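You operate a simulated robot arm through the tools that you are given. There is no shell and no other tool. Be economical: measure what you need, move in short steps, check, and stop when the job is done.

The job below is to be done with a simulated robot arm. You get a single attempt, and the scene is never put back.

## Task
Clean the black ink off the leaf stamp, then stamp it in yellow on the white card.
Fine: mist the black scrub pad first; put the stamp back, cap the pad unspoilt, leave the other stamp as it is.

The check looks at the end state, three seconds after you hand in, the way a careful person would. Anything else that was tipped, shoved, dropped, spilled or broken makes it a failure. Lids that push on must go on centred and level and be pressed home; caps that screw on are set level and turned clockwise until they are tight.

## Robot
A 6-joint arm with a two-finger parallel gripper, fixed in place. Base frame: the origin is at the foot of the arm, x ahead of it, y to its left, z up; the work surface is at about z = 0.755. Lengths are in m, angles in rad, forces in N, time in s.
With the tool pointing down near the work surface it reaches from about 0.16 to 0.74 m from the base axis. Its first joint turns from -2.897 to 2.897 rad. Payload 3.91 kg.
The TCP is the grasp point between the finger pads, 0.03 m short of the fingertips. In the tool frame z runs along the fingers and y along their closing line. The gripper opens to 0.11 m. The fingers are 0.02 m wide and 0.01 m thick; the gripper's body (0.048 by 0.112 m) begins 0.055 m behind the TCP.
Orientation is that of the tool frame in the base frame, as a unit quaternion [w, x, y, z]. With the fingers straight down and closing along the base's y, the tool's x points along the base's -x, its y along +y and its z along -z.

## Interface
- The arm moves only by the tool nudge_tool. Its argument "targets" is a list of rows, each an object (a shift or turn left out is 0, a gripper value left out holds the last) with "linear": the shift along the tool's x, y, z in m, a list of three; "dr": the turn, a rotation vector about the tool's x, y, z in rad, a list of three. In form: [{"linear": [x, y, z], "dr": [wx, wy, wz]}, ...]. A call has 1 to 8 rows; each row is the pose to reach, as a shift and turn from the pose commanded when the call began, along the tool's axes at that moment. "fingers" is the closure in counts, from 0 (fully open) to 255 (shut), set as the call begins (left out, the last holds). Each row takes 0.2 s and may step no farther than 0.05 m and 0.15 rad from the row before; otherwise, or with a gripper value out of range, the whole call is refused. A pose out of reach is approached as far as the arm can. The call stops where the force on the tool passes 40 N (or 10 N more than at its start, if that is more) or the arm is blocked; 0.2 s more then pass. The fingers move at their own pace (about 0.045 m/s each) and stop on an object; they squeeze with about 25 N. The grip force told is the motor's: it shows also when the fingers shut on nothing. Time passes only in rows, and 0.2 s behind the last, so rows that repeat a pose let the fingers close. It gives the time, the measured TCP pose, the force on the tool (base axes), the opening and the grip force at its end, in the units of the frame above (readings bear some noise), with the torque about the TCP (base axes, N m) and any sound that the robot's microphone picked up.
- Cameras (640 x 400 px; columns grow to the right, rows downward): "scene" is fixed at [0.0508, -0.6508, 1.4984]; the picture's right is [0.75, -0.66, 0.00], its down [-0.46, -0.52, -0.72] and it looks along [0.48, 0.54, -0.69] (base axes); focal length 369 px, centre (320, 200). "wrist" rides on the gripper at [0.071, 0.022, -0.107] in the tool frame; the picture's right is [-0.29, 0.96, 0.00], its down [-0.76, -0.23, -0.61] and it looks along [-0.58, -0.18, 0.79] (tool axes); focal length 243 px, centre (320, 200). There is no depth. A picture from a camera that has moved, and an enlarged one, comes with that camera's place and axes in the base frame and with its lens.
- camera(camera): a new picture of that camera. It takes no simulated time.
- slide_trunk(by): slides the trunk up (or, below 0, down) by that many m; the arm rides with it, the base frame stays. It gives what a move gives, with no picture.
- zoom(camera, box): a new picture of the part [left, top, right, bottom] of that camera's present view, enlarged. It takes no simulated time.
- finish_job(): hands the job in; it is judged then, once.

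Go step by step. Nothing tells you positions but the pictures and the camera data: compare them with the known pose of the tool, close in by small moves and look again before you grip or let go. The budget is 120 turns and 64 pictures, counting those below and the enlarged ones. Unless the task says otherwise, let go and move clear before handing in, and close with one line.

The tools are called after "Request:" as a command line: name --argument value ..., lists and objects as JSON in quotes. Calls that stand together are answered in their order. nudge_tool: Moves the arm, as the interface text tells. Its arguments: {"type":"object","properties":{"targets":{"type":"array","items":{"type":"object","properties":{"linear":{"type":"array","items":{"type":"number"}},"dr":{"type":"array","items":{"type":"number"}}}}},"fingers":{"type":"number"}},"required":["targets"]} The other tools are called the same way: slide_trunk (by) slides the trunk up or down; camera (camera) takes a picture; zoom (camera, box) takes an enlarged picture of a part of a camera's view; finish_job () hands the job in.

At the start:

```text
t: 0.0
eef_pos: [0.4486, -0.1383, 1.1392]
ee_rot: [-0.001, 0.0, 1.0, -0.001]
wrist_force: [0.5, -0.5, -0.4]
torque: [0.0, 0.0, 0.0]
finger_gap: 0.11
grasp_force: 0.1
trunk travel left (down, up): [-0.525, 0.065]
```

scene: 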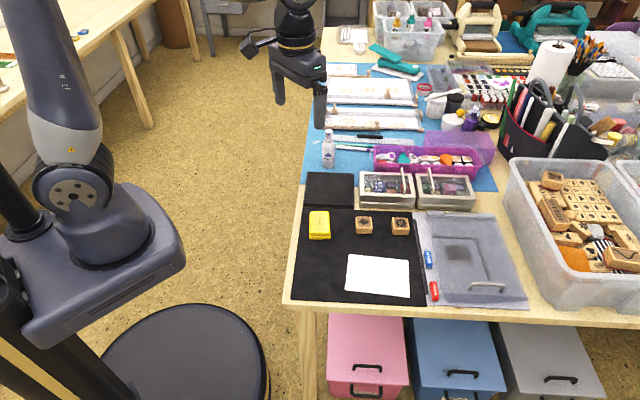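
wrist: 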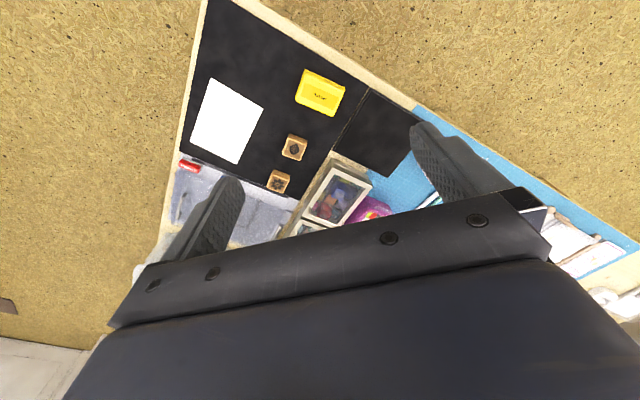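

I see a black mat with a yellow pad, two stamps and a white card, with a black square (scrub pad) and a spray bottle behind it. I'll zoom in to identify the parts.

Request:
zoom --camera "scene" --box '[280, 190, 440, 310]'

Request:
zoom --camera "scene" --box '[290, 110, 450, 210]'

Request:
zoom --camera "wrist" --box '[170, 50, 430, 210]'

```text
3.33 times, centred on (360, 250) of scene
camera zoom: at [0.0508, -0.6508, 1.4984], right [0.75, -0.66, 0.0], down [-0.46, -0.52, -0.72], along [0.48, 0.54, -0.69], focal length 1230 px, centre (187, 33)
```

zoom: 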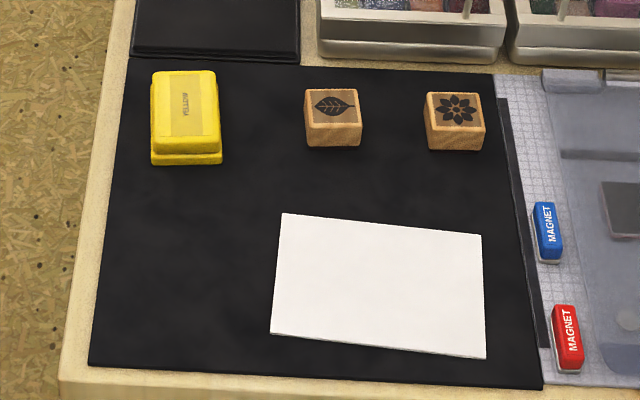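

```text
4.00 times, centred on (370, 160) of scene
camera zoom: at [0.0508, -0.6508, 1.4984], right [0.75, -0.66, 0.0], down [-0.46, -0.52, -0.72], along [0.48, 0.54, -0.69], focal length 1476 px, centre (120, 360)
```

zoom: 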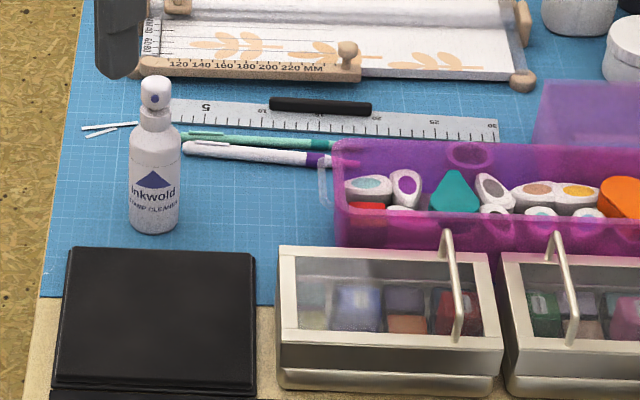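

```text
2.46 times, centred on (300, 130) of wrist
camera zoom: at [0.3772, -0.1163, 1.2467], right [0.29, 0.96, 0.0], down [0.76, -0.23, 0.61], along [0.58, -0.18, -0.79], focal length 597 px, centre (369, 372)
```

zoom: 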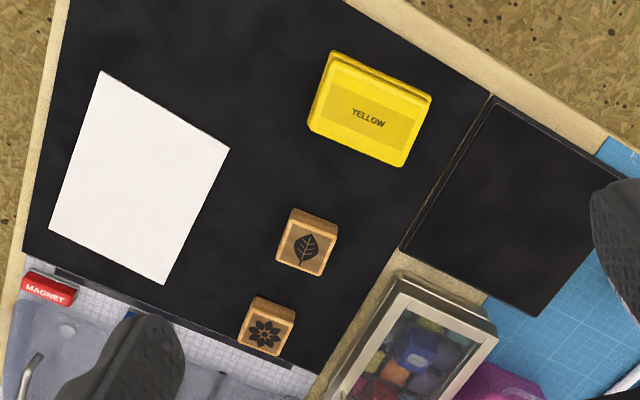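

The leaf stamp (left) and flower stamp stand on the mat, rows aligned about 45° to the base. The cleaner bottle stands just behind the scrub pad. I'll look closely at the bottle head, then turn the gripper -45° and move over the mat for better views.

Request:
zoom --camera "scene" --box '[310, 120, 350, 175]'

Request:
nudge_tool --targets '[{"linear": [-0.012, -0.01, 0.015], "dr": [0, 0, -0.1309]}, {"linear": [-0.024, -0.02, 0.03], "dr": [0, 0, -0.2618]}, {"linear": [-0.036, -0.03, 0.045], "dr": [0, 0, -0.3927]}, {"linear": [-0.048, -0.04, 0.06], "dr": [0, 0, -0.5236]}, {"linear": [-0.06, -0.05, 0.075], "dr": [0, 0, -0.6545]}, {"linear": [-0.072, -0.06, 0.09], "dr": [0, 0, -0.7854]}]'

Request:
camera --camera "wrist"

```text
7.27 times, centred on (330, 148) of scene
camera zoom: at [0.0508, -0.6508, 1.4984], right [0.75, -0.66, 0.0], down [-0.46, -0.52, -0.72], along [0.48, 0.54, -0.69], focal length 2684 px, centre (247, 582)
```

zoom: 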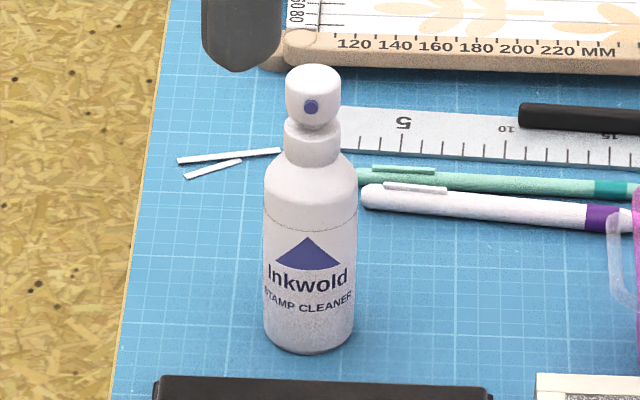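

```text
t: 1.4
eef_pos: [0.518, -0.1995, 1.0468]
ee_rot: [0.001, -0.384, 0.924, 0.0]
wrist_force: [0.3, 0.1, -0.2]
torque: [0.0, 0.0, -0.01]
finger_gap: 0.1101
grasp_force: 0.0
trunk travel left (down, up): [-0.525, 0.065]
```

```text
57 pictures are left
camera wrist: at [0.4534, -0.2335, 1.1551], right [-0.47, 0.88, 0.0], down [0.7, 0.38, 0.61], along [0.54, 0.29, -0.79], focal length 243 px, centre (320, 200)
```

wrist: 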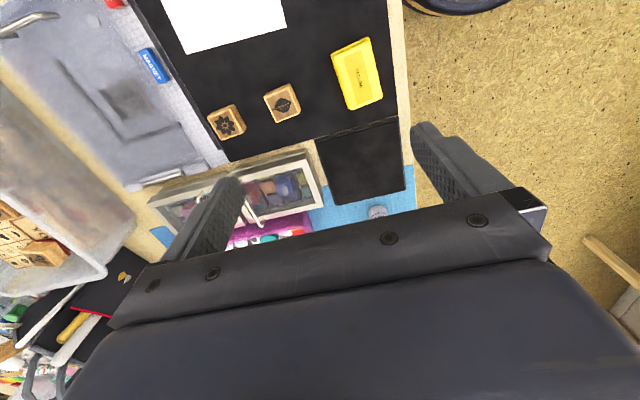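

The nozzle of the bottle faces the scrub pad, so pressing its head where it stands should mist the pad. I'll close the fingers and move above the head to about (0.69, 0.03), then check.

Request:
nudge_tool --fingers 255 --targets '[{"linear": [-0.04, 0.0056, 0.009]}, {"linear": [-0.08, 0.0112, 0.018]}, {"linear": [-0.12, 0.0168, 0.027]}, {"linear": [-0.16, 0.0224, 0.036]}, {"linear": [-0.2, 0.028, 0.045]}, {"linear": [-0.24, 0.0336, 0.054]}, {"linear": [-0.2825, 0.0392, 0.067]}, {"linear": [-0.2825, 0.0392, 0.067]}]'

Request:
camera --camera "wrist"

Request:
zoom --camera "scene" --box '[280, 80, 400, 180]'

```text
t: 3.2
eef_pos: [0.694, 0.0272, 0.9823]
ee_rot: [0.0, -0.382, 0.924, 0.001]
wrist_force: [0.8, 0.8, -0.5]
torque: [-0.01, 0.0, 0.0]
finger_gap: 0.0
grasp_force: 25.1
trunk travel left (down, up): [-0.525, 0.065]
```

```text
56 pictures are left
camera wrist: at [0.6284, -0.007, 1.09], right [-0.47, 0.88, 0.0], down [0.7, 0.37, 0.61], along [0.54, 0.29, -0.79], focal length 243 px, centre (320, 200)
```

wrist: 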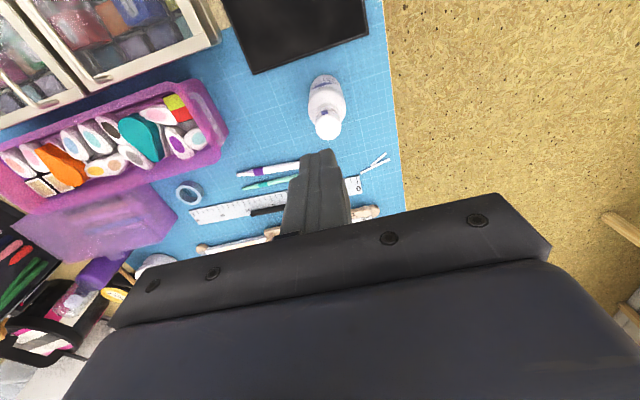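

```text
4.00 times, centred on (340, 130) of scene
camera zoom: at [0.0508, -0.6508, 1.4984], right [0.75, -0.66, 0.0], down [-0.46, -0.52, -0.72], along [0.48, 0.54, -0.69], focal length 1476 px, centre (240, 480)
```

zoom: 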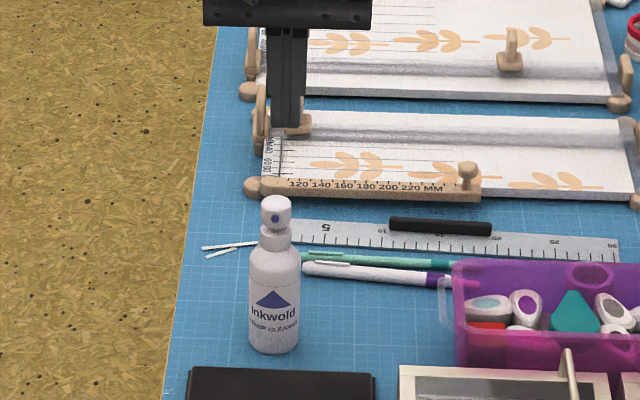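

The head is near (0.695, 0.035) with its top near z = 0.885–0.89. I'll go down to tips at about z = 0.91 and compare.

Request:
nudge_tool --targets '[{"linear": [-0.0078, 0.005, 0.02]}, {"linear": [-0.0078, 0.005, 0.042]}]'

Request:
zoom --camera "wrist" --box '[250, 60, 410, 190]'

Request:
zoom --camera "scene" --box '[300, 90, 370, 180]'

```text
t: 3.8
eef_pos: [0.692, 0.0344, 0.9389]
ee_rot: [0.0, -0.383, 0.924, 0.001]
wrist_force: [0.2, -0.5, 0.2]
torque: [0.02, 0.0, -0.02]
finger_gap: 0.0001
grasp_force: 25.0
trunk travel left (down, up): [-0.525, 0.065]
```

```text
3.08 times, centred on (330, 125) of wrist
camera zoom: at [0.628, 0.0, 1.0466], right [-0.47, 0.88, 0.0], down [0.7, 0.37, 0.61], along [0.54, 0.29, -0.79], focal length 746 px, centre (289, 431)
```

zoom: 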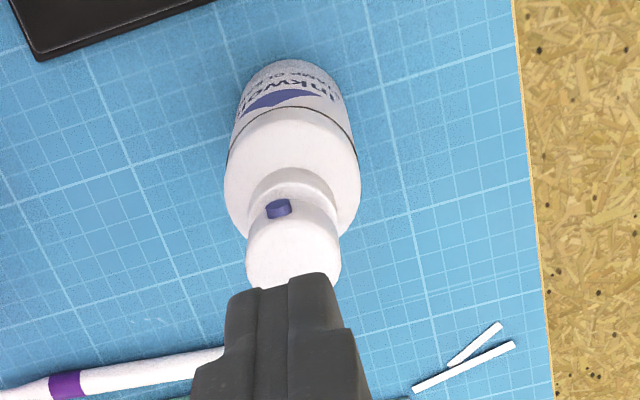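

```text
4.44 times, centred on (335, 135) of scene
camera zoom: at [0.0508, -0.6508, 1.4984], right [0.75, -0.66, 0.0], down [-0.46, -0.52, -0.72], along [0.48, 0.54, -0.69], focal length 1640 px, centre (253, 489)
```

zoom: 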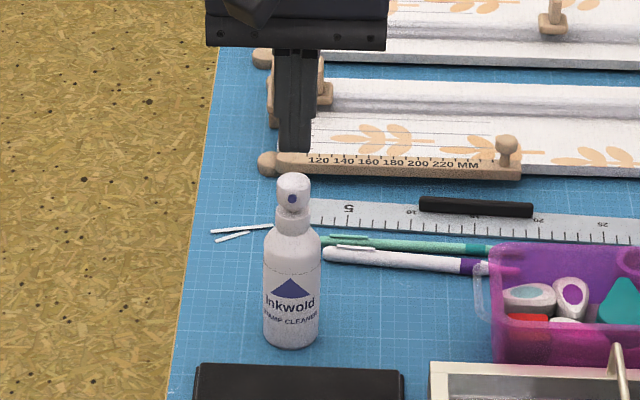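

The bottle axis works out to about (0.6965, 0.036) with the head top near z = 0.88. I'll shift a few mm and press down gently.

Request:
nudge_tool --targets '[{"linear": [-0.0043, -0.002, 0.01]}, {"linear": [-0.0043, -0.002, 0.022]}, {"linear": [-0.0043, -0.002, 0.026]}, {"linear": [-0.0043, -0.002, 0.029]}, {"linear": [-0.0043, -0.002, 0.032]}, {"linear": [-0.0043, -0.002, 0.035]}]'

Request:
zoom --camera "scene" --box '[290, 90, 380, 220]'

```text
t: 5.2
eef_pos: [0.698, 0.0385, 0.9067]
ee_rot: [0.001, -0.383, 0.924, 0.0]
wrist_force: [-0.5, 0.0, 8.6]
torque: [-0.08, 0.03, 0.0]
finger_gap: 0.0
grasp_force: 24.9
trunk travel left (down, up): [-0.525, 0.065]
```

```text
3.08 times, centred on (335, 155) of scene
camera zoom: at [0.0508, -0.6508, 1.4984], right [0.75, -0.66, 0.0], down [-0.46, -0.52, -0.72], along [0.48, 0.54, -0.69], focal length 1135 px, centre (274, 338)
```

zoom: 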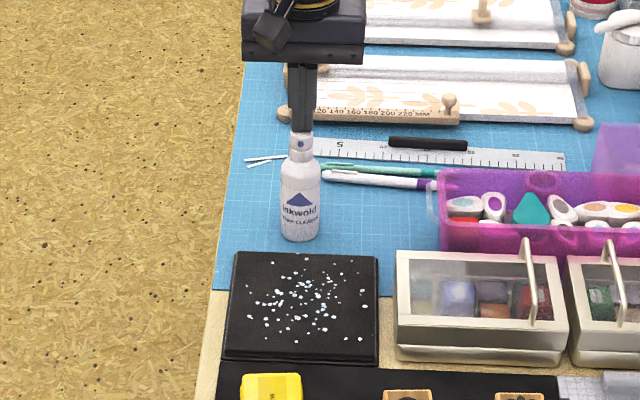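

The press worked: droplets cover the scrub pad and nowhere else. I'll lift off and move above the leaf stamp with the gripper open.

Request:
nudge_tool --targets '[{"linear": [0, 0, -0.045]}, {"linear": [0.0394, -0.0151, -0.045]}, {"linear": [0.0788, -0.0303, -0.045]}, {"linear": [0.1182, -0.0454, -0.045]}, {"linear": [0.1576, -0.0606, -0.045]}, {"linear": [0.197, -0.0757, -0.045]}, {"linear": [0.2364, -0.0909, -0.045]}, {"linear": [0.2758, -0.106, -0.04]}]'

Request:
nudge_tool --fingers 0 --targets '[{"linear": [0, 0, 0.03]}, {"linear": [0, 0, 0.05]}, {"linear": [0, 0, 0.05]}]'

Request:
camera --camera "wrist"

Request:
zoom --camera "scene" --box '[290, 110, 450, 250]'

```text
t: 7.0
eef_pos: [0.5758, -0.231, 0.9462]
ee_rot: [0.001, -0.383, 0.924, 0.0]
wrist_force: [-0.5, -0.7, -0.2]
torque: [0.0, 0.02, 0.01]
finger_gap: 0.0
grasp_force: 25.6
trunk travel left (down, up): [-0.525, 0.065]
```

```text
t: 7.8
eef_pos: [0.5765, -0.2293, 0.8952]
ee_rot: [0.0, -0.383, 0.924, 0.0]
wrist_force: [0.2, 0.4, 0.0]
torque: [-0.01, -0.02, 0.02]
finger_gap: 0.0685
grasp_force: 0.1
trunk travel left (down, up): [-0.525, 0.065]
```

```text
51 pictures are left
camera wrist: at [0.5117, -0.264, 1.0029], right [-0.47, 0.88, 0.0], down [0.7, 0.37, 0.61], along [0.54, 0.29, -0.79], focal length 243 px, centre (320, 200)
```

wrist: 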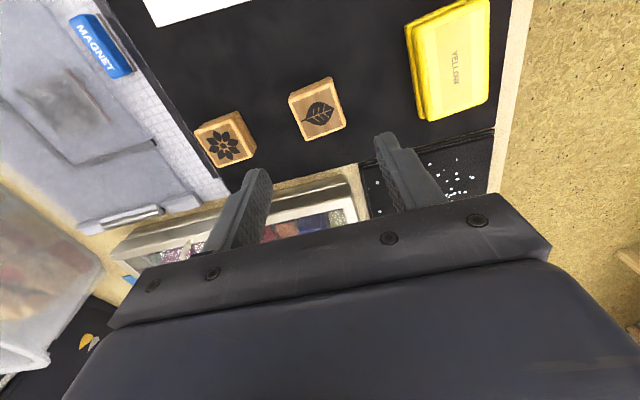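

```text
2.86 times, centred on (370, 180) of scene
camera zoom: at [0.0508, -0.6508, 1.4984], right [0.75, -0.66, 0.0], down [-0.46, -0.52, -0.72], along [0.48, 0.54, -0.69], focal length 1054 px, centre (177, 257)
```

zoom: 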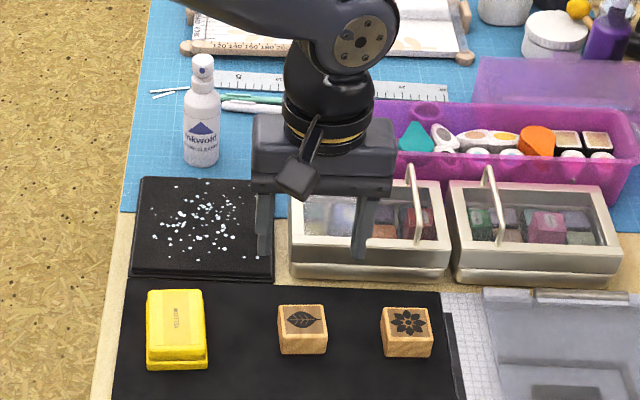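

The leaf stamp's top centre computes to about (0.577, -0.232), about 0.04 m square and 0.026 m tall, aligned with the gripper. I'll descend with a narrower opening and check before gripping.

Request:
nudge_tool --fingers 85 --targets '[{"linear": [0.001, -0.001, 0.03]}, {"linear": [0.001, -0.001, 0.06]}, {"linear": [0.001, -0.001, 0.06]}]'

Request:
zoom --camera "wrist" --box '[180, 60, 500, 260]'

Request:
zoom --camera "scene" --box '[320, 180, 430, 260]'

```text
t: 8.6
eef_pos: [0.5786, -0.2289, 0.8336]
ee_rot: [0.001, -0.382, 0.924, 0.0]
wrist_force: [1.0, -0.7, -0.5]
torque: [-0.01, -0.02, -0.01]
finger_gap: 0.0733
grasp_force: 0.1
trunk travel left (down, up): [-0.525, 0.065]
```

```text
2.00 times, centred on (340, 160) of wrist
camera zoom: at [0.5133, -0.2637, 0.941], right [-0.47, 0.88, 0.0], down [0.7, 0.37, 0.61], along [0.54, 0.29, -0.79], focal length 485 px, centre (280, 280)
```

zoom: 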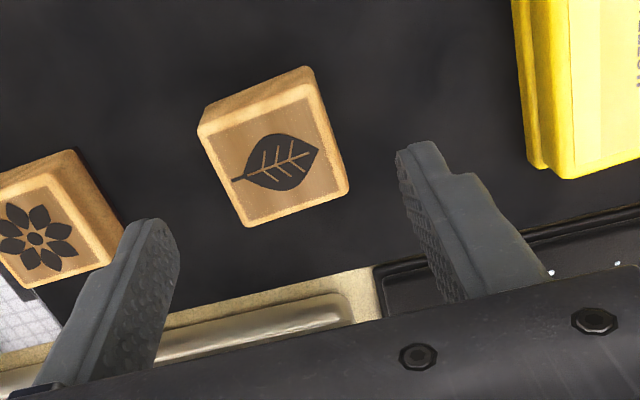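

```text
5.00 times, centred on (375, 220) of scene
camera zoom: at [0.0508, -0.6508, 1.4984], right [0.75, -0.66, 0.0], down [-0.46, -0.52, -0.72], along [0.48, 0.54, -0.69], focal length 1845 px, centre (45, 100)
```

zoom: 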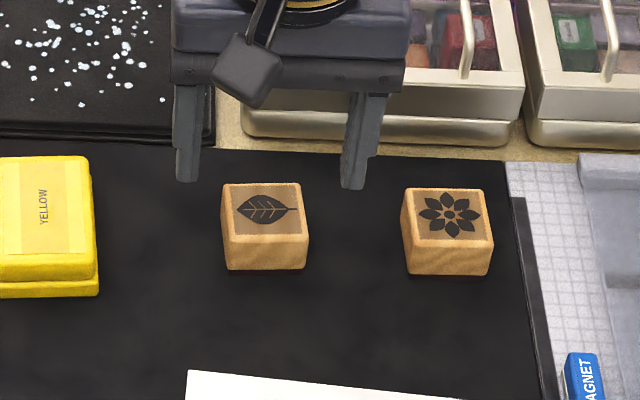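

The stamp is centred between the fingers, about 3 mm nearer the camera. I'll go down to tips about 11 mm above the mat and grip.

Request:
nudge_tool --targets '[{"linear": [0.003, 0, 0.015]}, {"linear": [0.003, 0, 0.03]}, {"linear": [0.003, 0, 0.036]}, {"linear": [0.003, 0, 0.036]}]'

Request:
zoom --camera "scene" --box '[320, 180, 430, 260]'

```text
t: 9.6
eef_pos: [0.5749, -0.2332, 0.7996]
ee_rot: [0.0, -0.383, 0.924, 0.0]
wrist_force: [-0.3, -0.7, 0.5]
torque: [0.03, -0.04, 0.03]
finger_gap: 0.0736
grasp_force: 0.0
trunk travel left (down, up): [-0.525, 0.065]
```

```text
5.00 times, centred on (375, 220) of scene
camera zoom: at [0.0508, -0.6508, 1.4984], right [0.75, -0.66, 0.0], down [-0.46, -0.52, -0.72], along [0.48, 0.54, -0.69], focal length 1845 px, centre (45, 100)
```

zoom: 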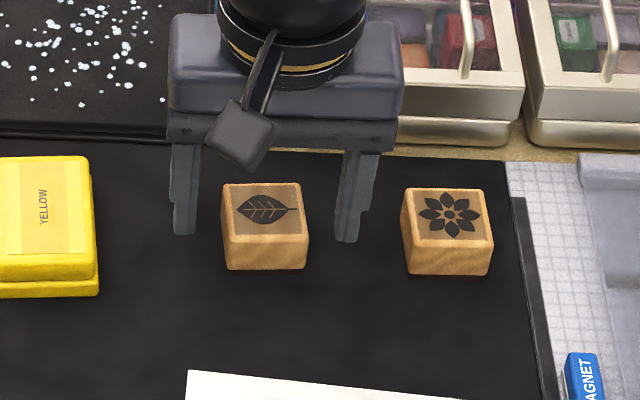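

The fingers straddle the stamp evenly, so I'll grip.

Request:
nudge_tool --fingers 255 --targets '[{"linear": [0, 0, 0]}, {"linear": [0, 0, 0]}, {"linear": [0, 0, 0]}, {"linear": [0, 0, 0]}]'

Request:
nudge_tool --targets '[{"linear": [0, 0, -0.02]}, {"linear": [0, 0, -0.05]}, {"linear": [0, 0, -0.08]}]'

Request:
zoom --camera "scene" --box '[320, 150, 430, 230]'

```text
t: 10.6
eef_pos: [0.5744, -0.2323, 0.7985]
ee_rot: [-0.001, -0.382, 0.924, 0.0]
wrist_force: [-0.3, -0.1, 0.1]
torque: [-0.04, -0.01, -0.01]
finger_gap: 0.0419
grasp_force: 24.8
trunk travel left (down, up): [-0.525, 0.065]
```

```text
t: 11.4
eef_pos: [0.577, -0.2328, 0.8796]
ee_rot: [0.0, -0.383, 0.924, 0.0]
wrist_force: [0.6, -0.5, -0.5]
torque: [0.0, -0.01, 0.03]
finger_gap: 0.0414
grasp_force: 24.7
trunk travel left (down, up): [-0.525, 0.065]
```

```text
5.00 times, centred on (375, 190) of scene
camera zoom: at [0.0508, -0.6508, 1.4984], right [0.75, -0.66, 0.0], down [-0.46, -0.52, -0.72], along [0.48, 0.54, -0.69], focal length 1845 px, centre (45, 250)
```

zoom: 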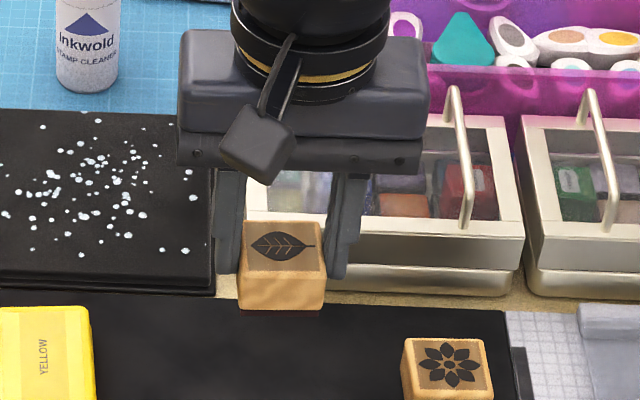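

Stamp is held. I'll carry it over the scrub pad, moving left first, then away.

Request:
nudge_tool --targets '[{"linear": [0, 0.047, 0]}, {"linear": [0, 0.0943, 0]}, {"linear": [-0.049, 0.0943, 0]}, {"linear": [-0.098, 0.0943, 0.015]}, {"linear": [-0.1468, 0.0943, 0.03]}]'

Request:
zoom --camera "scene" --box '[290, 120, 400, 220]'

Request:
camera --camera "wrist"

```text
refused: row 4 steps farther than a row can; nothing moved
```

```text
4.00 times, centred on (345, 170) of scene
camera zoom: at [0.0508, -0.6508, 1.4984], right [0.75, -0.66, 0.0], down [-0.46, -0.52, -0.72], along [0.48, 0.54, -0.69], focal length 1476 px, centre (220, 320)
```

zoom: 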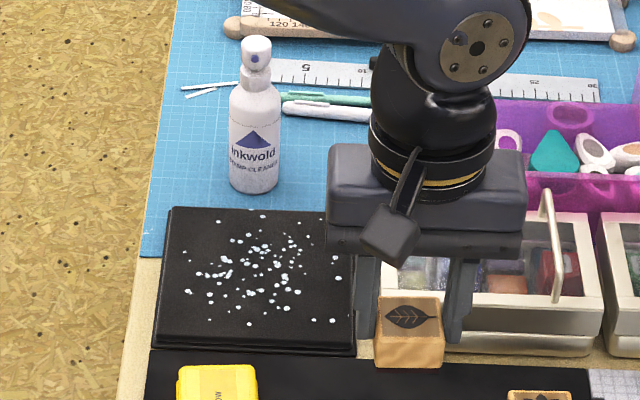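

```text
44 pictures are left
camera wrist: at [0.511, -0.2675, 0.988], right [-0.47, 0.88, 0.0], down [0.7, 0.37, 0.61], along [0.54, 0.29, -0.79], focal length 243 px, centre (320, 200)
```

wrist: 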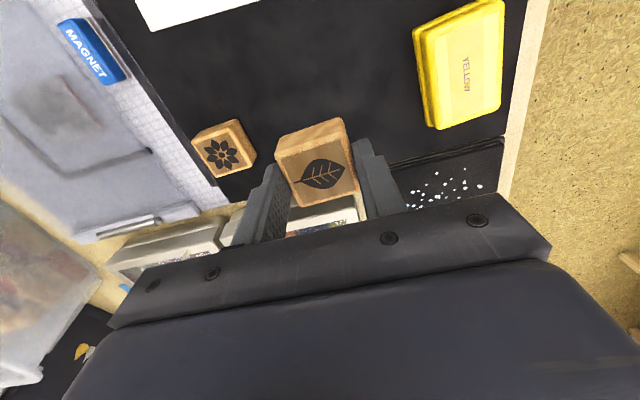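

The row stepped a bit too far; I'll resend with smaller steps.

Request:
nudge_tool --targets '[{"linear": [0, 0.047, 0]}, {"linear": [0, 0.0955, 0]}, {"linear": [-0.045, 0.0955, 0]}, {"linear": [-0.09, 0.0955, 0.01]}, {"linear": [-0.13, 0.0955, 0.02]}, {"linear": [-0.152, 0.0955, 0.05]}]'

Request:
zoom --camera "scene" --box '[290, 120, 400, 220]'

```text
t: 12.8
eef_pos: [0.6184, -0.0572, 0.8299]
ee_rot: [0.0, -0.382, 0.924, -0.001]
wrist_force: [-0.4, 0.4, -0.9]
torque: [-0.02, 0.0, 0.0]
finger_gap: 0.0415
grasp_force: 25.5
trunk travel left (down, up): [-0.525, 0.065]
```

```text
4.00 times, centred on (345, 170) of scene
camera zoom: at [0.0508, -0.6508, 1.4984], right [0.75, -0.66, 0.0], down [-0.46, -0.52, -0.72], along [0.48, 0.54, -0.69], focal length 1476 px, centre (220, 320)
```

zoom: 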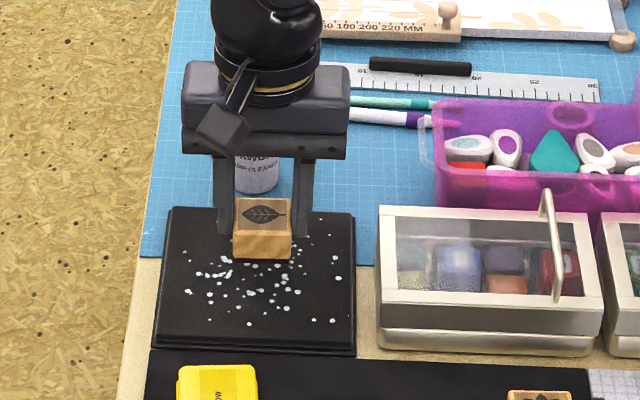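

Stamp hangs over the pad about 2 cm up. I'll lower in small steps watching the force.

Request:
nudge_tool --targets '[{"linear": [0, 0, 0.006]}, {"linear": [0, 0, 0.011]}, {"linear": [0, 0, 0.014]}]'

```text
t: 13.6
eef_pos: [0.6175, -0.0573, 0.8157]
ee_rot: [0.0, -0.383, 0.924, 0.0]
wrist_force: [-0.3, 0.1, -0.6]
torque: [-0.04, -0.03, 0.02]
finger_gap: 0.0411
grasp_force: 24.3
trunk travel left (down, up): [-0.525, 0.065]
```

Request:
nudge_tool --targets '[{"linear": [0, 0, 0.001]}, {"linear": [0, 0, 0.002]}, {"linear": [0, 0, 0.003]}]'

```text
t: 14.4
eef_pos: [0.6161, -0.0575, 0.8113]
ee_rot: [0.0, -0.383, 0.924, 0.0]
wrist_force: [-0.5, 0.3, 0.0]
torque: [0.04, -0.01, 0.0]
finger_gap: 0.0408
grasp_force: 24.8
trunk travel left (down, up): [-0.525, 0.065]
```

Request:
nudge_tool --targets '[{"linear": [0, 0, 0.001]}, {"linear": [0, 0, 0.002]}, {"linear": [0, 0, 0.003]}]'

Request:
zoom --camera "scene" --box '[310, 150, 380, 210]'

```text
t: 15.2
eef_pos: [0.6161, -0.0579, 0.809]
ee_rot: [0.0, -0.383, 0.924, 0.0]
wrist_force: [0.6, 0.4, -0.7]
torque: [0.01, 0.01, 0.03]
finger_gap: 0.0409
grasp_force: 24.7
trunk travel left (down, up): [-0.525, 0.065]
```

```text
6.67 times, centred on (345, 180) of scene
camera zoom: at [0.0508, -0.6508, 1.4984], right [0.75, -0.66, 0.0], down [-0.46, -0.52, -0.72], along [0.48, 0.54, -0.69], focal length 2460 px, centre (153, 333)
```

zoom: 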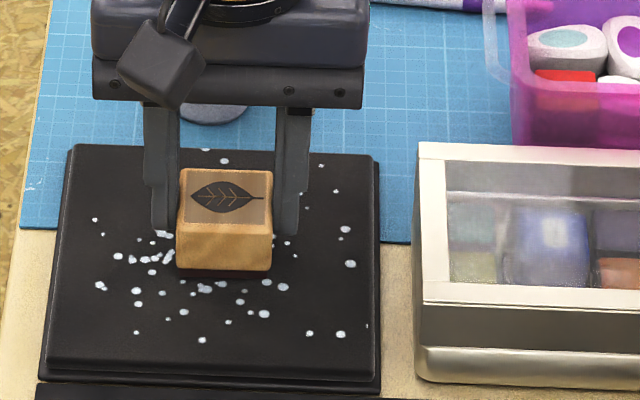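

Nearly touching; a few more millimetres.

Request:
nudge_tool --targets '[{"linear": [0, 0, 0.001]}, {"linear": [0, 0, 0.002]}]'

```text
t: 15.8
eef_pos: [0.616, -0.059, 0.8077]
ee_rot: [0.0, -0.382, 0.924, 0.0]
wrist_force: [0.4, 1.3, -0.1]
torque: [0.02, -0.04, -0.02]
finger_gap: 0.0408
grasp_force: 24.8
trunk travel left (down, up): [-0.525, 0.065]
```

Request:
nudge_tool --targets '[{"linear": [0, 0, 0.001]}, {"linear": [0, 0, 0.002]}]'

```text
t: 16.4
eef_pos: [0.6169, -0.0571, 0.8067]
ee_rot: [0.001, -0.383, 0.924, -0.001]
wrist_force: [-0.4, -0.8, 10.6]
torque: [-0.01, 0.16, 0.01]
finger_gap: 0.041
grasp_force: 25.2
trunk travel left (down, up): [-0.525, 0.065]
```

Contact with about 10 N. Now gentle scrubbing strokes over the wet area.

Request:
nudge_tool --targets '[{"linear": [0.01, 0, 0]}, {"linear": [0.02, 0, 0]}, {"linear": [0.03, 0, 0]}, {"linear": [0.02, 0, 0]}, {"linear": [0.01, 0, 0]}, {"linear": [0.0, 0, 0]}, {"linear": [0.01, 0.01, 0]}, {"linear": [0.02, 0.01, 0]}]'

Request:
zoom --camera "scene" --box '[310, 150, 380, 210]'

```text
t: 18.2
eef_pos: [0.5956, -0.0643, 0.8037]
ee_rot: [0.001, -0.382, 0.924, -0.001]
wrist_force: [5.6, 6.9, 20.0]
torque: [0.25, -0.22, -0.01]
finger_gap: 0.0404
grasp_force: 24.7
trunk travel left (down, up): [-0.525, 0.065]
```

```text
6.67 times, centred on (345, 180) of scene
camera zoom: at [0.0508, -0.6508, 1.4984], right [0.75, -0.66, 0.0], down [-0.46, -0.52, -0.72], along [0.48, 0.54, -0.69], focal length 2460 px, centre (153, 333)
```

zoom: 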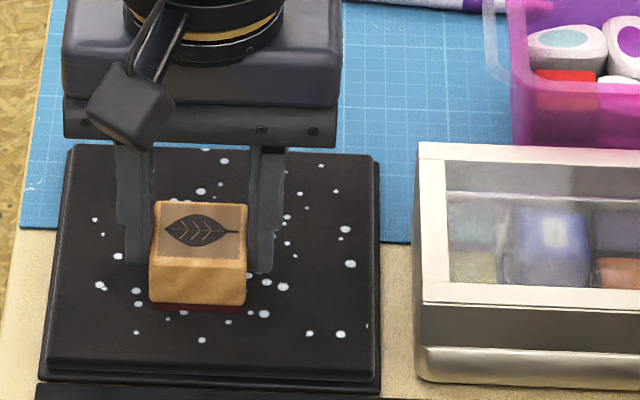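

The pad stays put; force has risen to 20 N, so I'll ease 1 mm and keep scrubbing back and forth.

Request:
nudge_tool --targets '[{"linear": [-0.01, 0, -0.0007]}, {"linear": [-0.02, -0.005, -0.0007]}, {"linear": [-0.01, -0.01, -0.0007]}, {"linear": [0.0, -0.015, -0.0007]}, {"linear": [0.01, -0.015, -0.0007]}, {"linear": [0.0, -0.02, -0.0007]}, {"linear": [-0.01, -0.02, -0.0007]}, {"linear": [-0.02, -0.02, -0.0007]}]'

Request:
nudge_tool --targets '[{"linear": [0.01, 0, 0]}, {"linear": [0.02, 0, 0]}, {"linear": [0.03, 0, 0]}, {"linear": [0.02, 0.01, 0]}, {"linear": [0.01, 0.01, 0]}, {"linear": [0.0, 0.01, 0]}, {"linear": [0.01, 0.02, 0]}, {"linear": [0.02, 0.02, 0]}]'

Request:
nudge_tool --targets '[{"linear": [-0.01, 0, 0]}, {"linear": [-0.02, 0, 0]}, {"linear": [-0.01, 0, 0]}, {"linear": [0, 0, 0]}, {"linear": [0, -0.01, 0]}, {"linear": [0, -0.02, 0]}, {"linear": [0, -0.01, 0]}, {"linear": [0, 0, 0]}]'

```text
t: 20.0
eef_pos: [0.6233, -0.0667, 0.8047]
ee_rot: [0.001, -0.384, 0.923, 0.0]
wrist_force: [-0.9, -0.5, 0.1]
torque: [0.04, 0.0, 0.01]
finger_gap: 0.0409
grasp_force: 25.3
trunk travel left (down, up): [-0.525, 0.065]
```

```text
t: 21.8
eef_pos: [0.596, -0.0662, 0.8057]
ee_rot: [0.0, -0.382, 0.924, 0.0]
wrist_force: [0.2, -0.3, -0.2]
torque: [0.0, 0.02, 0.03]
finger_gap: 0.0407
grasp_force: 25.0
trunk travel left (down, up): [-0.525, 0.065]
```

```text
t: 23.6
eef_pos: [0.5938, -0.0659, 0.8061]
ee_rot: [0.0, -0.383, 0.924, 0.0]
wrist_force: [0.3, 0.2, -0.8]
torque: [-0.01, 0.01, 0.03]
finger_gap: 0.0407
grasp_force: 25.0
trunk travel left (down, up): [-0.525, 0.065]
```

Those last strokes ran with no contact. I'll lower slightly until about 8 N returns and scrub again.

Request:
nudge_tool --targets '[{"linear": [0, 0, 0.0008]}, {"linear": [0, 0, 0.0013]}]'

```text
t: 24.2
eef_pos: [0.5952, -0.0649, 0.8037]
ee_rot: [0.0, -0.383, 0.924, 0.0]
wrist_force: [0.7, 0.3, -0.5]
torque: [-0.04, -0.02, 0.01]
finger_gap: 0.0408
grasp_force: 25.6
trunk travel left (down, up): [-0.525, 0.065]
```

Request:
nudge_tool --targets '[{"linear": [0, 0, 0.0007]}, {"linear": [0, 0, 0.0013]}]'

```text
t: 24.8
eef_pos: [0.5947, -0.0656, 0.8037]
ee_rot: [0.0, -0.383, 0.924, 0.0]
wrist_force: [-2.1, 0.1, 5.3]
torque: [0.07, 0.06, -0.01]
finger_gap: 0.0408
grasp_force: 25.0
trunk travel left (down, up): [-0.525, 0.065]
```

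Request:
nudge_tool --targets '[{"linear": [-0.01, 0, 0.0005]}, {"linear": [-0.02, 0, 0.0005]}, {"linear": [-0.03, 0, 0.0005]}, {"linear": [-0.02, 0, 0.0005]}, {"linear": [-0.01, 0, 0.0005]}, {"linear": [0.0, 0, 0.0005]}, {"linear": [0.01, 0, 0.0005]}, {"linear": [0, 0, 0.0005]}]'

Request:
nudge_tool --targets '[{"linear": [-0.01, -0.005, 0]}, {"linear": [-0.02, -0.01, 0]}, {"linear": [-0.03, -0.01, 0]}, {"linear": [-0.02, -0.01, 0]}, {"linear": [-0.01, -0.01, 0]}, {"linear": [0.0, -0.01, 0]}, {"linear": [-0.01, -0.015, 0]}, {"linear": [-0.02, -0.015, 0]}]'

Request:
zoom --camera "scene" --box '[310, 150, 380, 210]'

```text
t: 26.6
eef_pos: [0.5918, -0.0686, 0.8046]
ee_rot: [-0.001, -0.382, 0.924, 0.0]
wrist_force: [-4.5, -6.9, 20.8]
torque: [-0.28, 0.15, 0.01]
finger_gap: 0.0408
grasp_force: 24.8
trunk travel left (down, up): [-0.525, 0.065]
```

```text
t: 28.4
eef_pos: [0.619, -0.0629, 0.8023]
ee_rot: [0.0, -0.382, 0.924, 0.0]
wrist_force: [-5.2, -5.1, 17.0]
torque: [-0.18, 0.18, 0.01]
finger_gap: 0.0408
grasp_force: 25.4
trunk travel left (down, up): [-0.525, 0.065]
```

```text
6.67 times, centred on (345, 180) of scene
camera zoom: at [0.0508, -0.6508, 1.4984], right [0.75, -0.66, 0.0], down [-0.46, -0.52, -0.72], along [0.48, 0.54, -0.69], focal length 2460 px, centre (153, 333)
```

zoom: 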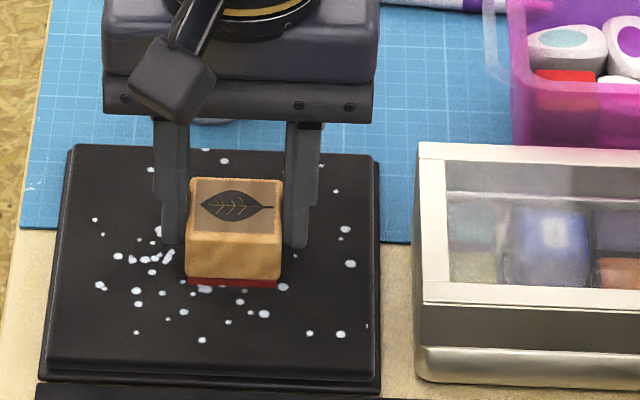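

The rubber edge visible now is bright red rather than dark. One more round of strokes, then I'll lift and inspect the underside.

Request:
nudge_tool --targets '[{"linear": [0.01, 0, 0]}, {"linear": [0.02, 0, 0]}, {"linear": [0.03, 0.005, 0]}, {"linear": [0.02, 0.01, 0]}, {"linear": [0.01, 0.015, 0]}, {"linear": [0.01, 0.005, 0]}, {"linear": [0.01, -0.005, 0]}, {"linear": [0.01, 0.005, 0]}]'

Request:
nudge_tool --targets '[{"linear": [0, 0, -0.03]}, {"linear": [0.02, 0, -0.07]}, {"linear": [0.04, 0, -0.11]}, {"linear": [0.06, 0, -0.15]}, {"linear": [0.08, 0, -0.19]}, {"linear": [0.1, 0, -0.23]}]'

```text
t: 30.2
eef_pos: [0.6082, -0.067, 0.8036]
ee_rot: [0.0, -0.383, 0.924, 0.0]
wrist_force: [0.3, 0.2, 5.6]
torque: [0.04, -0.02, 0.02]
finger_gap: 0.0411
grasp_force: 25.2
trunk travel left (down, up): [-0.525, 0.065]
```

```text
t: 31.6
eef_pos: [0.5389, -0.137, 1.0325]
ee_rot: [0.0, -0.383, 0.924, 0.0]
wrist_force: [-0.4, 0.1, 0.4]
torque: [-0.01, 0.02, -0.02]
finger_gap: 0.0407
grasp_force: 24.9
trunk travel left (down, up): [-0.525, 0.065]
```

I'll tilt the stamp so the scene camera can see its underside.

Request:
nudge_tool --targets '[{"dr": [0, 0.145, 0]}, {"dr": [0, 0.29, 0]}, {"dr": [0, 0.435, 0]}, {"dr": [0, 0.58, 0]}, {"dr": [0, 0.725, 0]}, {"dr": [0, 0.87, 0]}, {"dr": [0, 1.015, 0]}, {"dr": [0, 1.16, 0]}]'

Request:
zoom --camera "scene" --box '[280, 80, 400, 180]'

```text
t: 33.4
eef_pos: [0.5357, -0.1385, 1.0301]
ee_rot: [-0.505, -0.321, 0.773, -0.212]
wrist_force: [0.0, -0.5, -1.1]
torque: [0.05, -0.01, 0.02]
finger_gap: 0.0411
grasp_force: 25.5
out of reach, approached as far as the arm can: row 8
trunk travel left (down, up): [-0.525, 0.065]
```

```text
4.00 times, centred on (340, 130) of scene
camera zoom: at [0.0508, -0.6508, 1.4984], right [0.75, -0.66, 0.0], down [-0.46, -0.52, -0.72], along [0.48, 0.54, -0.69], focal length 1476 px, centre (240, 480)
```

zoom: 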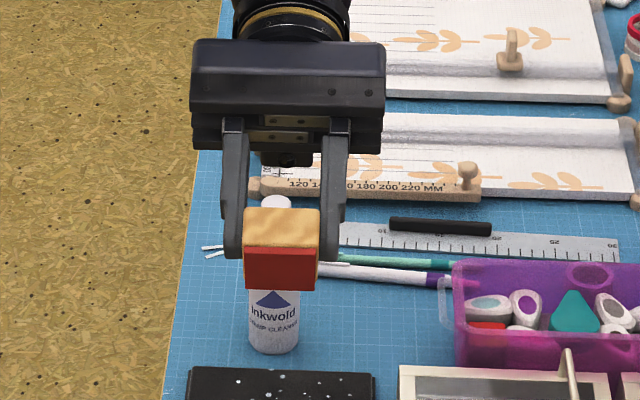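

Request:
zoom --camera "scene" --box '[335, 125, 365, 157]'

```text
12.50 times, centred on (350, 141) of scene
camera zoom: at [0.0508, -0.6508, 1.4984], right [0.75, -0.66, 0.0], down [-0.46, -0.52, -0.72], along [0.48, 0.54, -0.69], focal length 4613 px, centre (-55, 938)
```

zoom: 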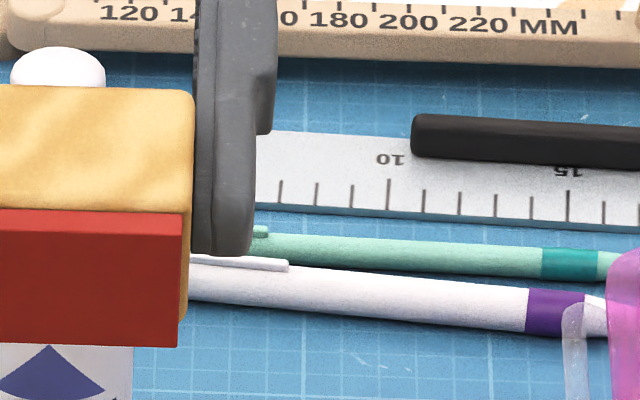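

The underside is uniformly red with no black left. I'll tilt back and set the stamp down at its home for the moment, so I can open the yellow pad.

Request:
nudge_tool --targets '[{"dr": [0, -0.145, 0]}, {"dr": [0, -0.29, 0]}, {"dr": [0, -0.435, 0]}, {"dr": [0, -0.58, 0]}, {"dr": [0, -0.725, 0]}, {"dr": [0, -0.87, 0]}, {"dr": [0, -1.015, 0]}, {"dr": [0, -1.16, 0]}]'

Request:
nudge_tool --targets '[{"linear": [0.007, -0.016, 0.032]}, {"linear": [0.014, -0.032, 0.064]}, {"linear": [0.021, -0.048, 0.096]}, {"linear": [0.028, -0.064, 0.128]}, {"linear": [0.035, -0.08, 0.16]}, {"linear": [0.042, -0.0955, 0.19]}]'

Request:
zoom --camera "scene" --box '[290, 180, 430, 280]'

```text
t: 35.2
eef_pos: [0.5341, -0.1371, 1.031]
ee_rot: [0.001, -0.383, 0.924, 0.001]
wrist_force: [-0.3, -0.2, 0.0]
torque: [0.01, -0.01, 0.03]
finger_gap: 0.0408
grasp_force: 25.0
trunk travel left (down, up): [-0.525, 0.065]
```

```text
t: 36.6
eef_pos: [0.5731, -0.2329, 0.8388]
ee_rot: [-0.001, -0.383, 0.924, -0.001]
wrist_force: [-0.9, 0.7, -0.1]
torque: [0.01, 0.0, 0.01]
finger_gap: 0.0409
grasp_force: 25.0
trunk travel left (down, up): [-0.525, 0.065]
```

```text
4.00 times, centred on (360, 230) of scene
camera zoom: at [0.0508, -0.6508, 1.4984], right [0.75, -0.66, 0.0], down [-0.46, -0.52, -0.72], along [0.48, 0.54, -0.69], focal length 1476 px, centre (160, 80)
```

zoom: 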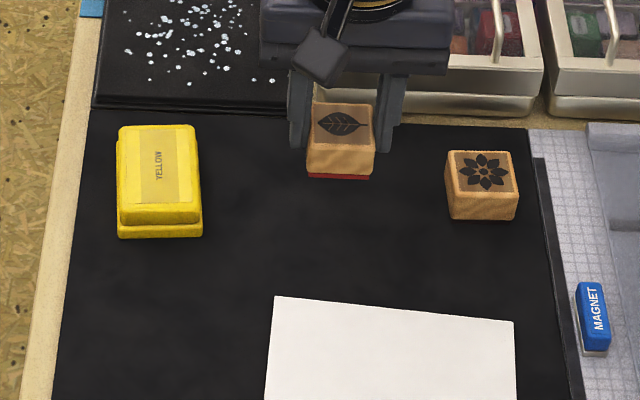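

Lowering the stamp onto its home spot.

Request:
nudge_tool --targets '[{"linear": [0, 0, 0.015]}, {"linear": [0, 0, 0.03]}, {"linear": [0, 0, 0.038]}]'

Request:
nudge_tool --targets '[{"linear": [0, 0, 0.001]}, {"linear": [0, 0, 0.002]}, {"linear": [0, 0, 0.003]}]'

```text
t: 37.4
eef_pos: [0.5731, -0.2339, 0.8018]
ee_rot: [0.001, -0.382, 0.924, 0.001]
wrist_force: [0.4, 0.4, -0.5]
torque: [0.02, -0.02, 0.01]
finger_gap: 0.0406
grasp_force: 25.2
trunk travel left (down, up): [-0.525, 0.065]
```

```text
t: 38.2
eef_pos: [0.5732, -0.2342, 0.8004]
ee_rot: [0.001, -0.383, 0.924, 0.0]
wrist_force: [-0.5, -0.5, 0.1]
torque: [-0.02, -0.01, -0.03]
finger_gap: 0.0408
grasp_force: 24.9
trunk travel left (down, up): [-0.525, 0.065]
```

Request:
nudge_tool --targets '[{"linear": [0, 0, 0.001]}, {"linear": [0, 0, 0.002]}, {"linear": [0, 0, 0.003]}]'

```text
t: 39.0
eef_pos: [0.5733, -0.2353, 0.7972]
ee_rot: [0.0, -0.383, 0.924, 0.0]
wrist_force: [-0.5, 0.5, -0.5]
torque: [0.01, -0.01, 0.0]
finger_gap: 0.0409
grasp_force: 24.7
trunk travel left (down, up): [-0.525, 0.065]
```

Request:
nudge_tool --targets '[{"linear": [0, 0, 0.001]}, {"linear": [0, 0, 0.002]}]'

```text
t: 39.6
eef_pos: [0.5739, -0.2357, 0.7961]
ee_rot: [0.0, -0.382, 0.924, -0.001]
wrist_force: [-1.0, 1.1, 2.5]
torque: [0.01, 0.01, 0.0]
finger_gap: 0.0409
grasp_force: 25.2
trunk travel left (down, up): [-0.525, 0.065]
```

Contact felt. Release, rise, and move above the yellow pad for a close view.

Request:
nudge_tool --fingers 85 --targets '[{"linear": [0, 0, 0]}, {"linear": [0, 0, 0]}, {"linear": [0, 0, 0]}, {"linear": [0, 0, -0.03]}, {"linear": [0, 0, -0.07]}, {"linear": [0, 0.04, -0.09]}, {"linear": [0, 0.08, -0.09]}, {"linear": [0, 0.114, -0.09]}]'

Request:
zoom --camera "wrist" --box '[180, 20, 500, 220]'

Request:
zoom --camera "scene" --box '[280, 180, 420, 270]'

```text
t: 41.4
eef_pos: [0.4959, -0.1571, 0.8851]
ee_rot: [0.0, -0.381, 0.924, 0.0]
wrist_force: [0.1, -0.2, 0.8]
torque: [0.01, 0.04, -0.01]
finger_gap: 0.0734
grasp_force: 0.0
trunk travel left (down, up): [-0.525, 0.065]
```

```text
2.00 times, centred on (340, 120) of wrist
camera zoom: at [0.4305, -0.1906, 0.9934], right [-0.47, 0.88, 0.0], down [0.7, 0.37, 0.61], along [0.54, 0.29, -0.79], focal length 485 px, centre (280, 360)
```

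zoom: 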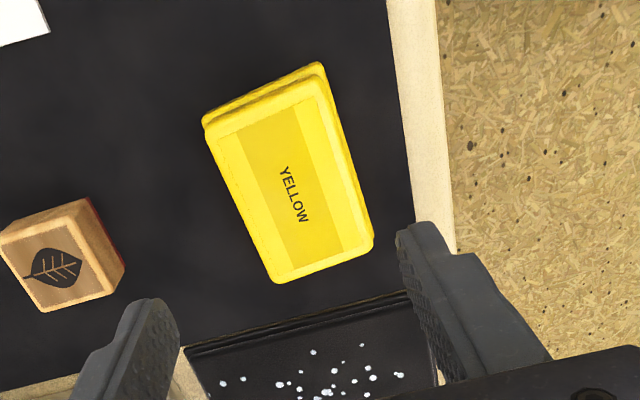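

```text
4.44 times, centred on (350, 225) of scene
camera zoom: at [0.0508, -0.6508, 1.4984], right [0.75, -0.66, 0.0], down [-0.46, -0.52, -0.72], along [0.48, 0.54, -0.69], focal length 1640 px, centre (187, 89)
```

zoom: 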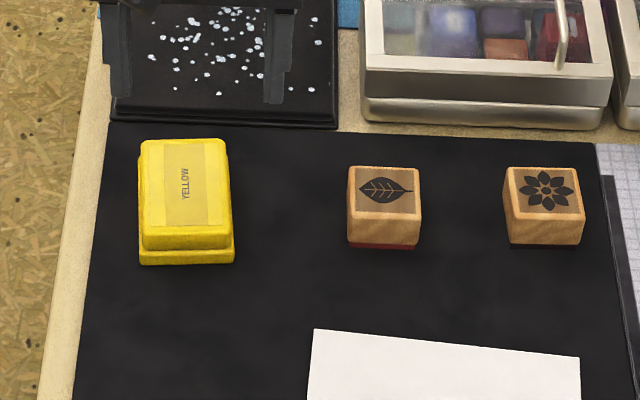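

The pad seems turned a few degrees relative to the gripper. I'll zoom to measure its corners.

Request:
zoom --camera "wrist" --box '[270, 40, 380, 170]'

Request:
zoom --camera "scene" --box '[305, 205, 337, 245]'

```text
3.08 times, centred on (325, 105) of wrist
camera zoom: at [0.4305, -0.1906, 0.9934], right [-0.47, 0.88, 0.0], down [0.7, 0.37, 0.61], along [0.54, 0.29, -0.79], focal length 746 px, centre (305, 492)
```

zoom: 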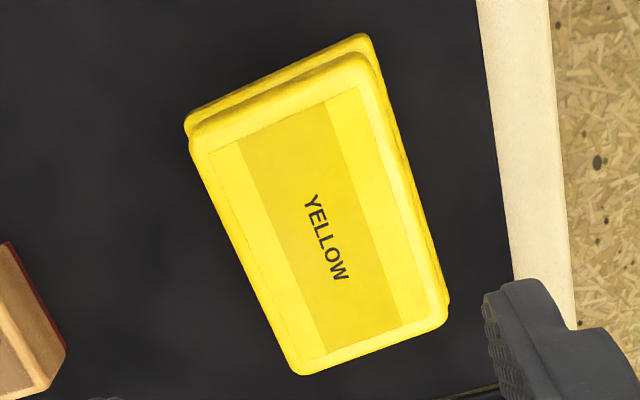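

```text
10.00 times, centred on (321, 225) of scene
camera zoom: at [0.0508, -0.6508, 1.4984], right [0.75, -0.66, 0.0], down [-0.46, -0.52, -0.72], along [0.48, 0.54, -0.69], focal length 3690 px, centre (310, -50)
```

zoom: 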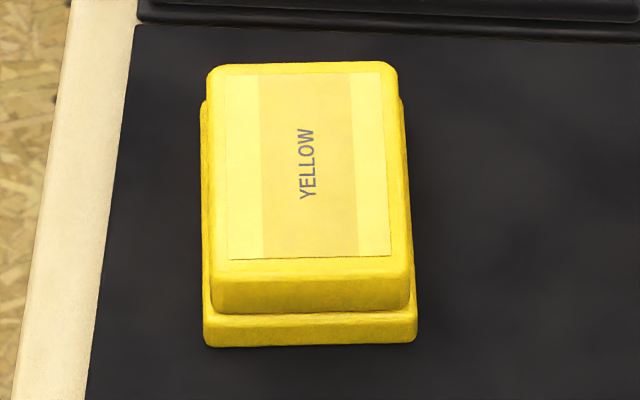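

The pad is turned about +5° (CCW), with the lid centred 7 mm left of the gripper. I'll align and lower to just above it.

Request:
nudge_tool --targets '[{"linear": [0.002, 0.007, 0.02], "dr": [0, 0, -0.046]}, {"linear": [0.002, 0.007, 0.04], "dr": [0, 0, -0.092]}, {"linear": [0.002, 0.007, 0.057], "dr": [0, 0, -0.092]}]'

Request:
zoom --camera "wrist" --box '[200, 50, 460, 220]'

Request:
zoom --camera "scene" --box '[295, 195, 351, 245]'

```text
t: 42.2
eef_pos: [0.4868, -0.1528, 0.8295]
ee_rot: [0.001, -0.425, 0.905, 0.0]
wrist_force: [0.5, -0.6, -0.2]
torque: [0.0, 0.0, -0.01]
finger_gap: 0.0736
grasp_force: 0.1
trunk travel left (down, up): [-0.525, 0.065]
```

```text
2.35 times, centred on (330, 135) of wrist
camera zoom: at [0.4255, -0.1931, 0.9368], right [-0.55, 0.83, 0.0], down [0.66, 0.44, 0.61], along [0.51, 0.33, -0.79], focal length 571 px, centre (296, 353)
```

zoom: 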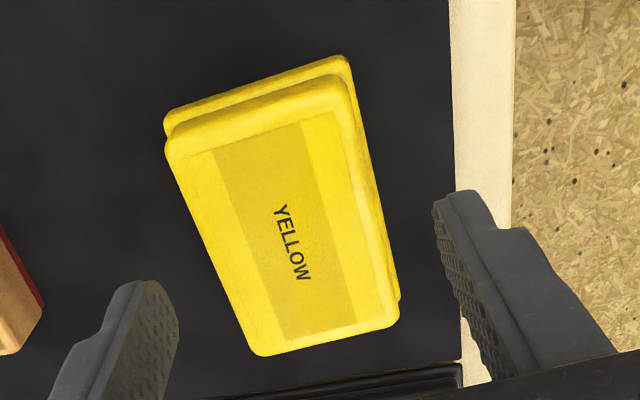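

```text
8.00 times, centred on (323, 220) of scene
camera zoom: at [0.0508, -0.6508, 1.4984], right [0.75, -0.66, 0.0], down [-0.46, -0.52, -0.72], along [0.48, 0.54, -0.69], focal length 2952 px, centre (296, 40)
```

zoom: 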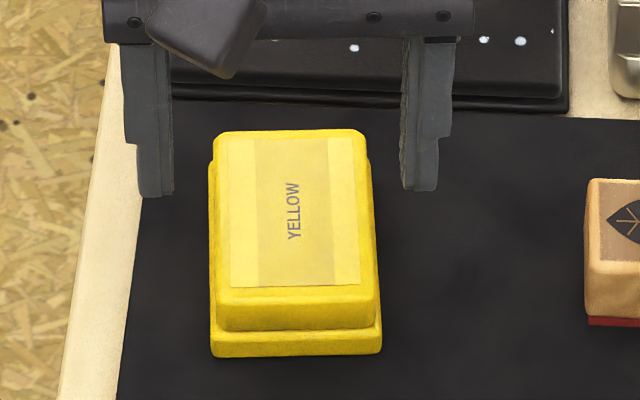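

Nearly centred. I'll descend so the tips stay just above the base rim (z ≈ 0.771) and close on the lid.

Request:
nudge_tool --targets '[{"linear": [0.002, -0.001, 0.015]}, {"linear": [0.002, -0.001, 0.0275]}, {"linear": [0.002, -0.001, 0.0275]}]'

Request:
zoom --camera "scene" --box '[295, 195, 351, 245]'

```text
t: 43.0
eef_pos: [0.4862, -0.1537, 0.8002]
ee_rot: [0.001, -0.425, 0.905, 0.0]
wrist_force: [0.3, 0.4, 1.2]
torque: [-0.02, -0.01, 0.01]
finger_gap: 0.0734
grasp_force: 0.2
trunk travel left (down, up): [-0.525, 0.065]
```

```text
8.00 times, centred on (323, 220) of scene
camera zoom: at [0.0508, -0.6508, 1.4984], right [0.75, -0.66, 0.0], down [-0.46, -0.52, -0.72], along [0.48, 0.54, -0.69], focal length 2952 px, centre (296, 40)
```

zoom: 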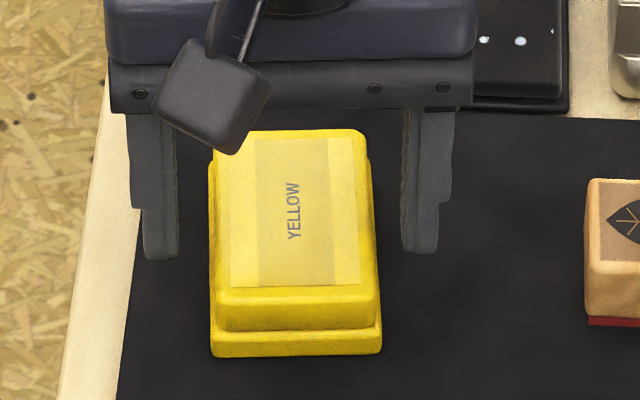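

Request:
nudge_tool --fingers 255 --targets '[{"linear": [0, -0.0008, -0.001]}, {"linear": [0, -0.0008, -0.001]}, {"linear": [0, -0.0008, -0.001]}, {"linear": [0, -0.0008, -0.001]}]'

Request:
zoom --camera "scene" --box '[295, 195, 351, 245]'

```text
t: 44.0
eef_pos: [0.4858, -0.1544, 0.8023]
ee_rot: [-0.001, -0.424, 0.906, -0.001]
wrist_force: [0.4, -1.0, 0.4]
torque: [-0.02, 0.03, 0.01]
finger_gap: 0.051
grasp_force: 25.0
trunk travel left (down, up): [-0.525, 0.065]
heard: snap
```

```text
8.00 times, centred on (323, 220) of scene
camera zoom: at [0.0508, -0.6508, 1.4984], right [0.75, -0.66, 0.0], down [-0.46, -0.52, -0.72], along [0.48, 0.54, -0.69], focal length 2952 px, centre (296, 40)
```

zoom: 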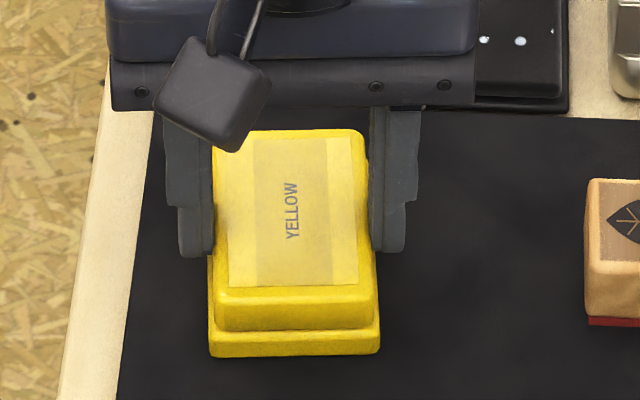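

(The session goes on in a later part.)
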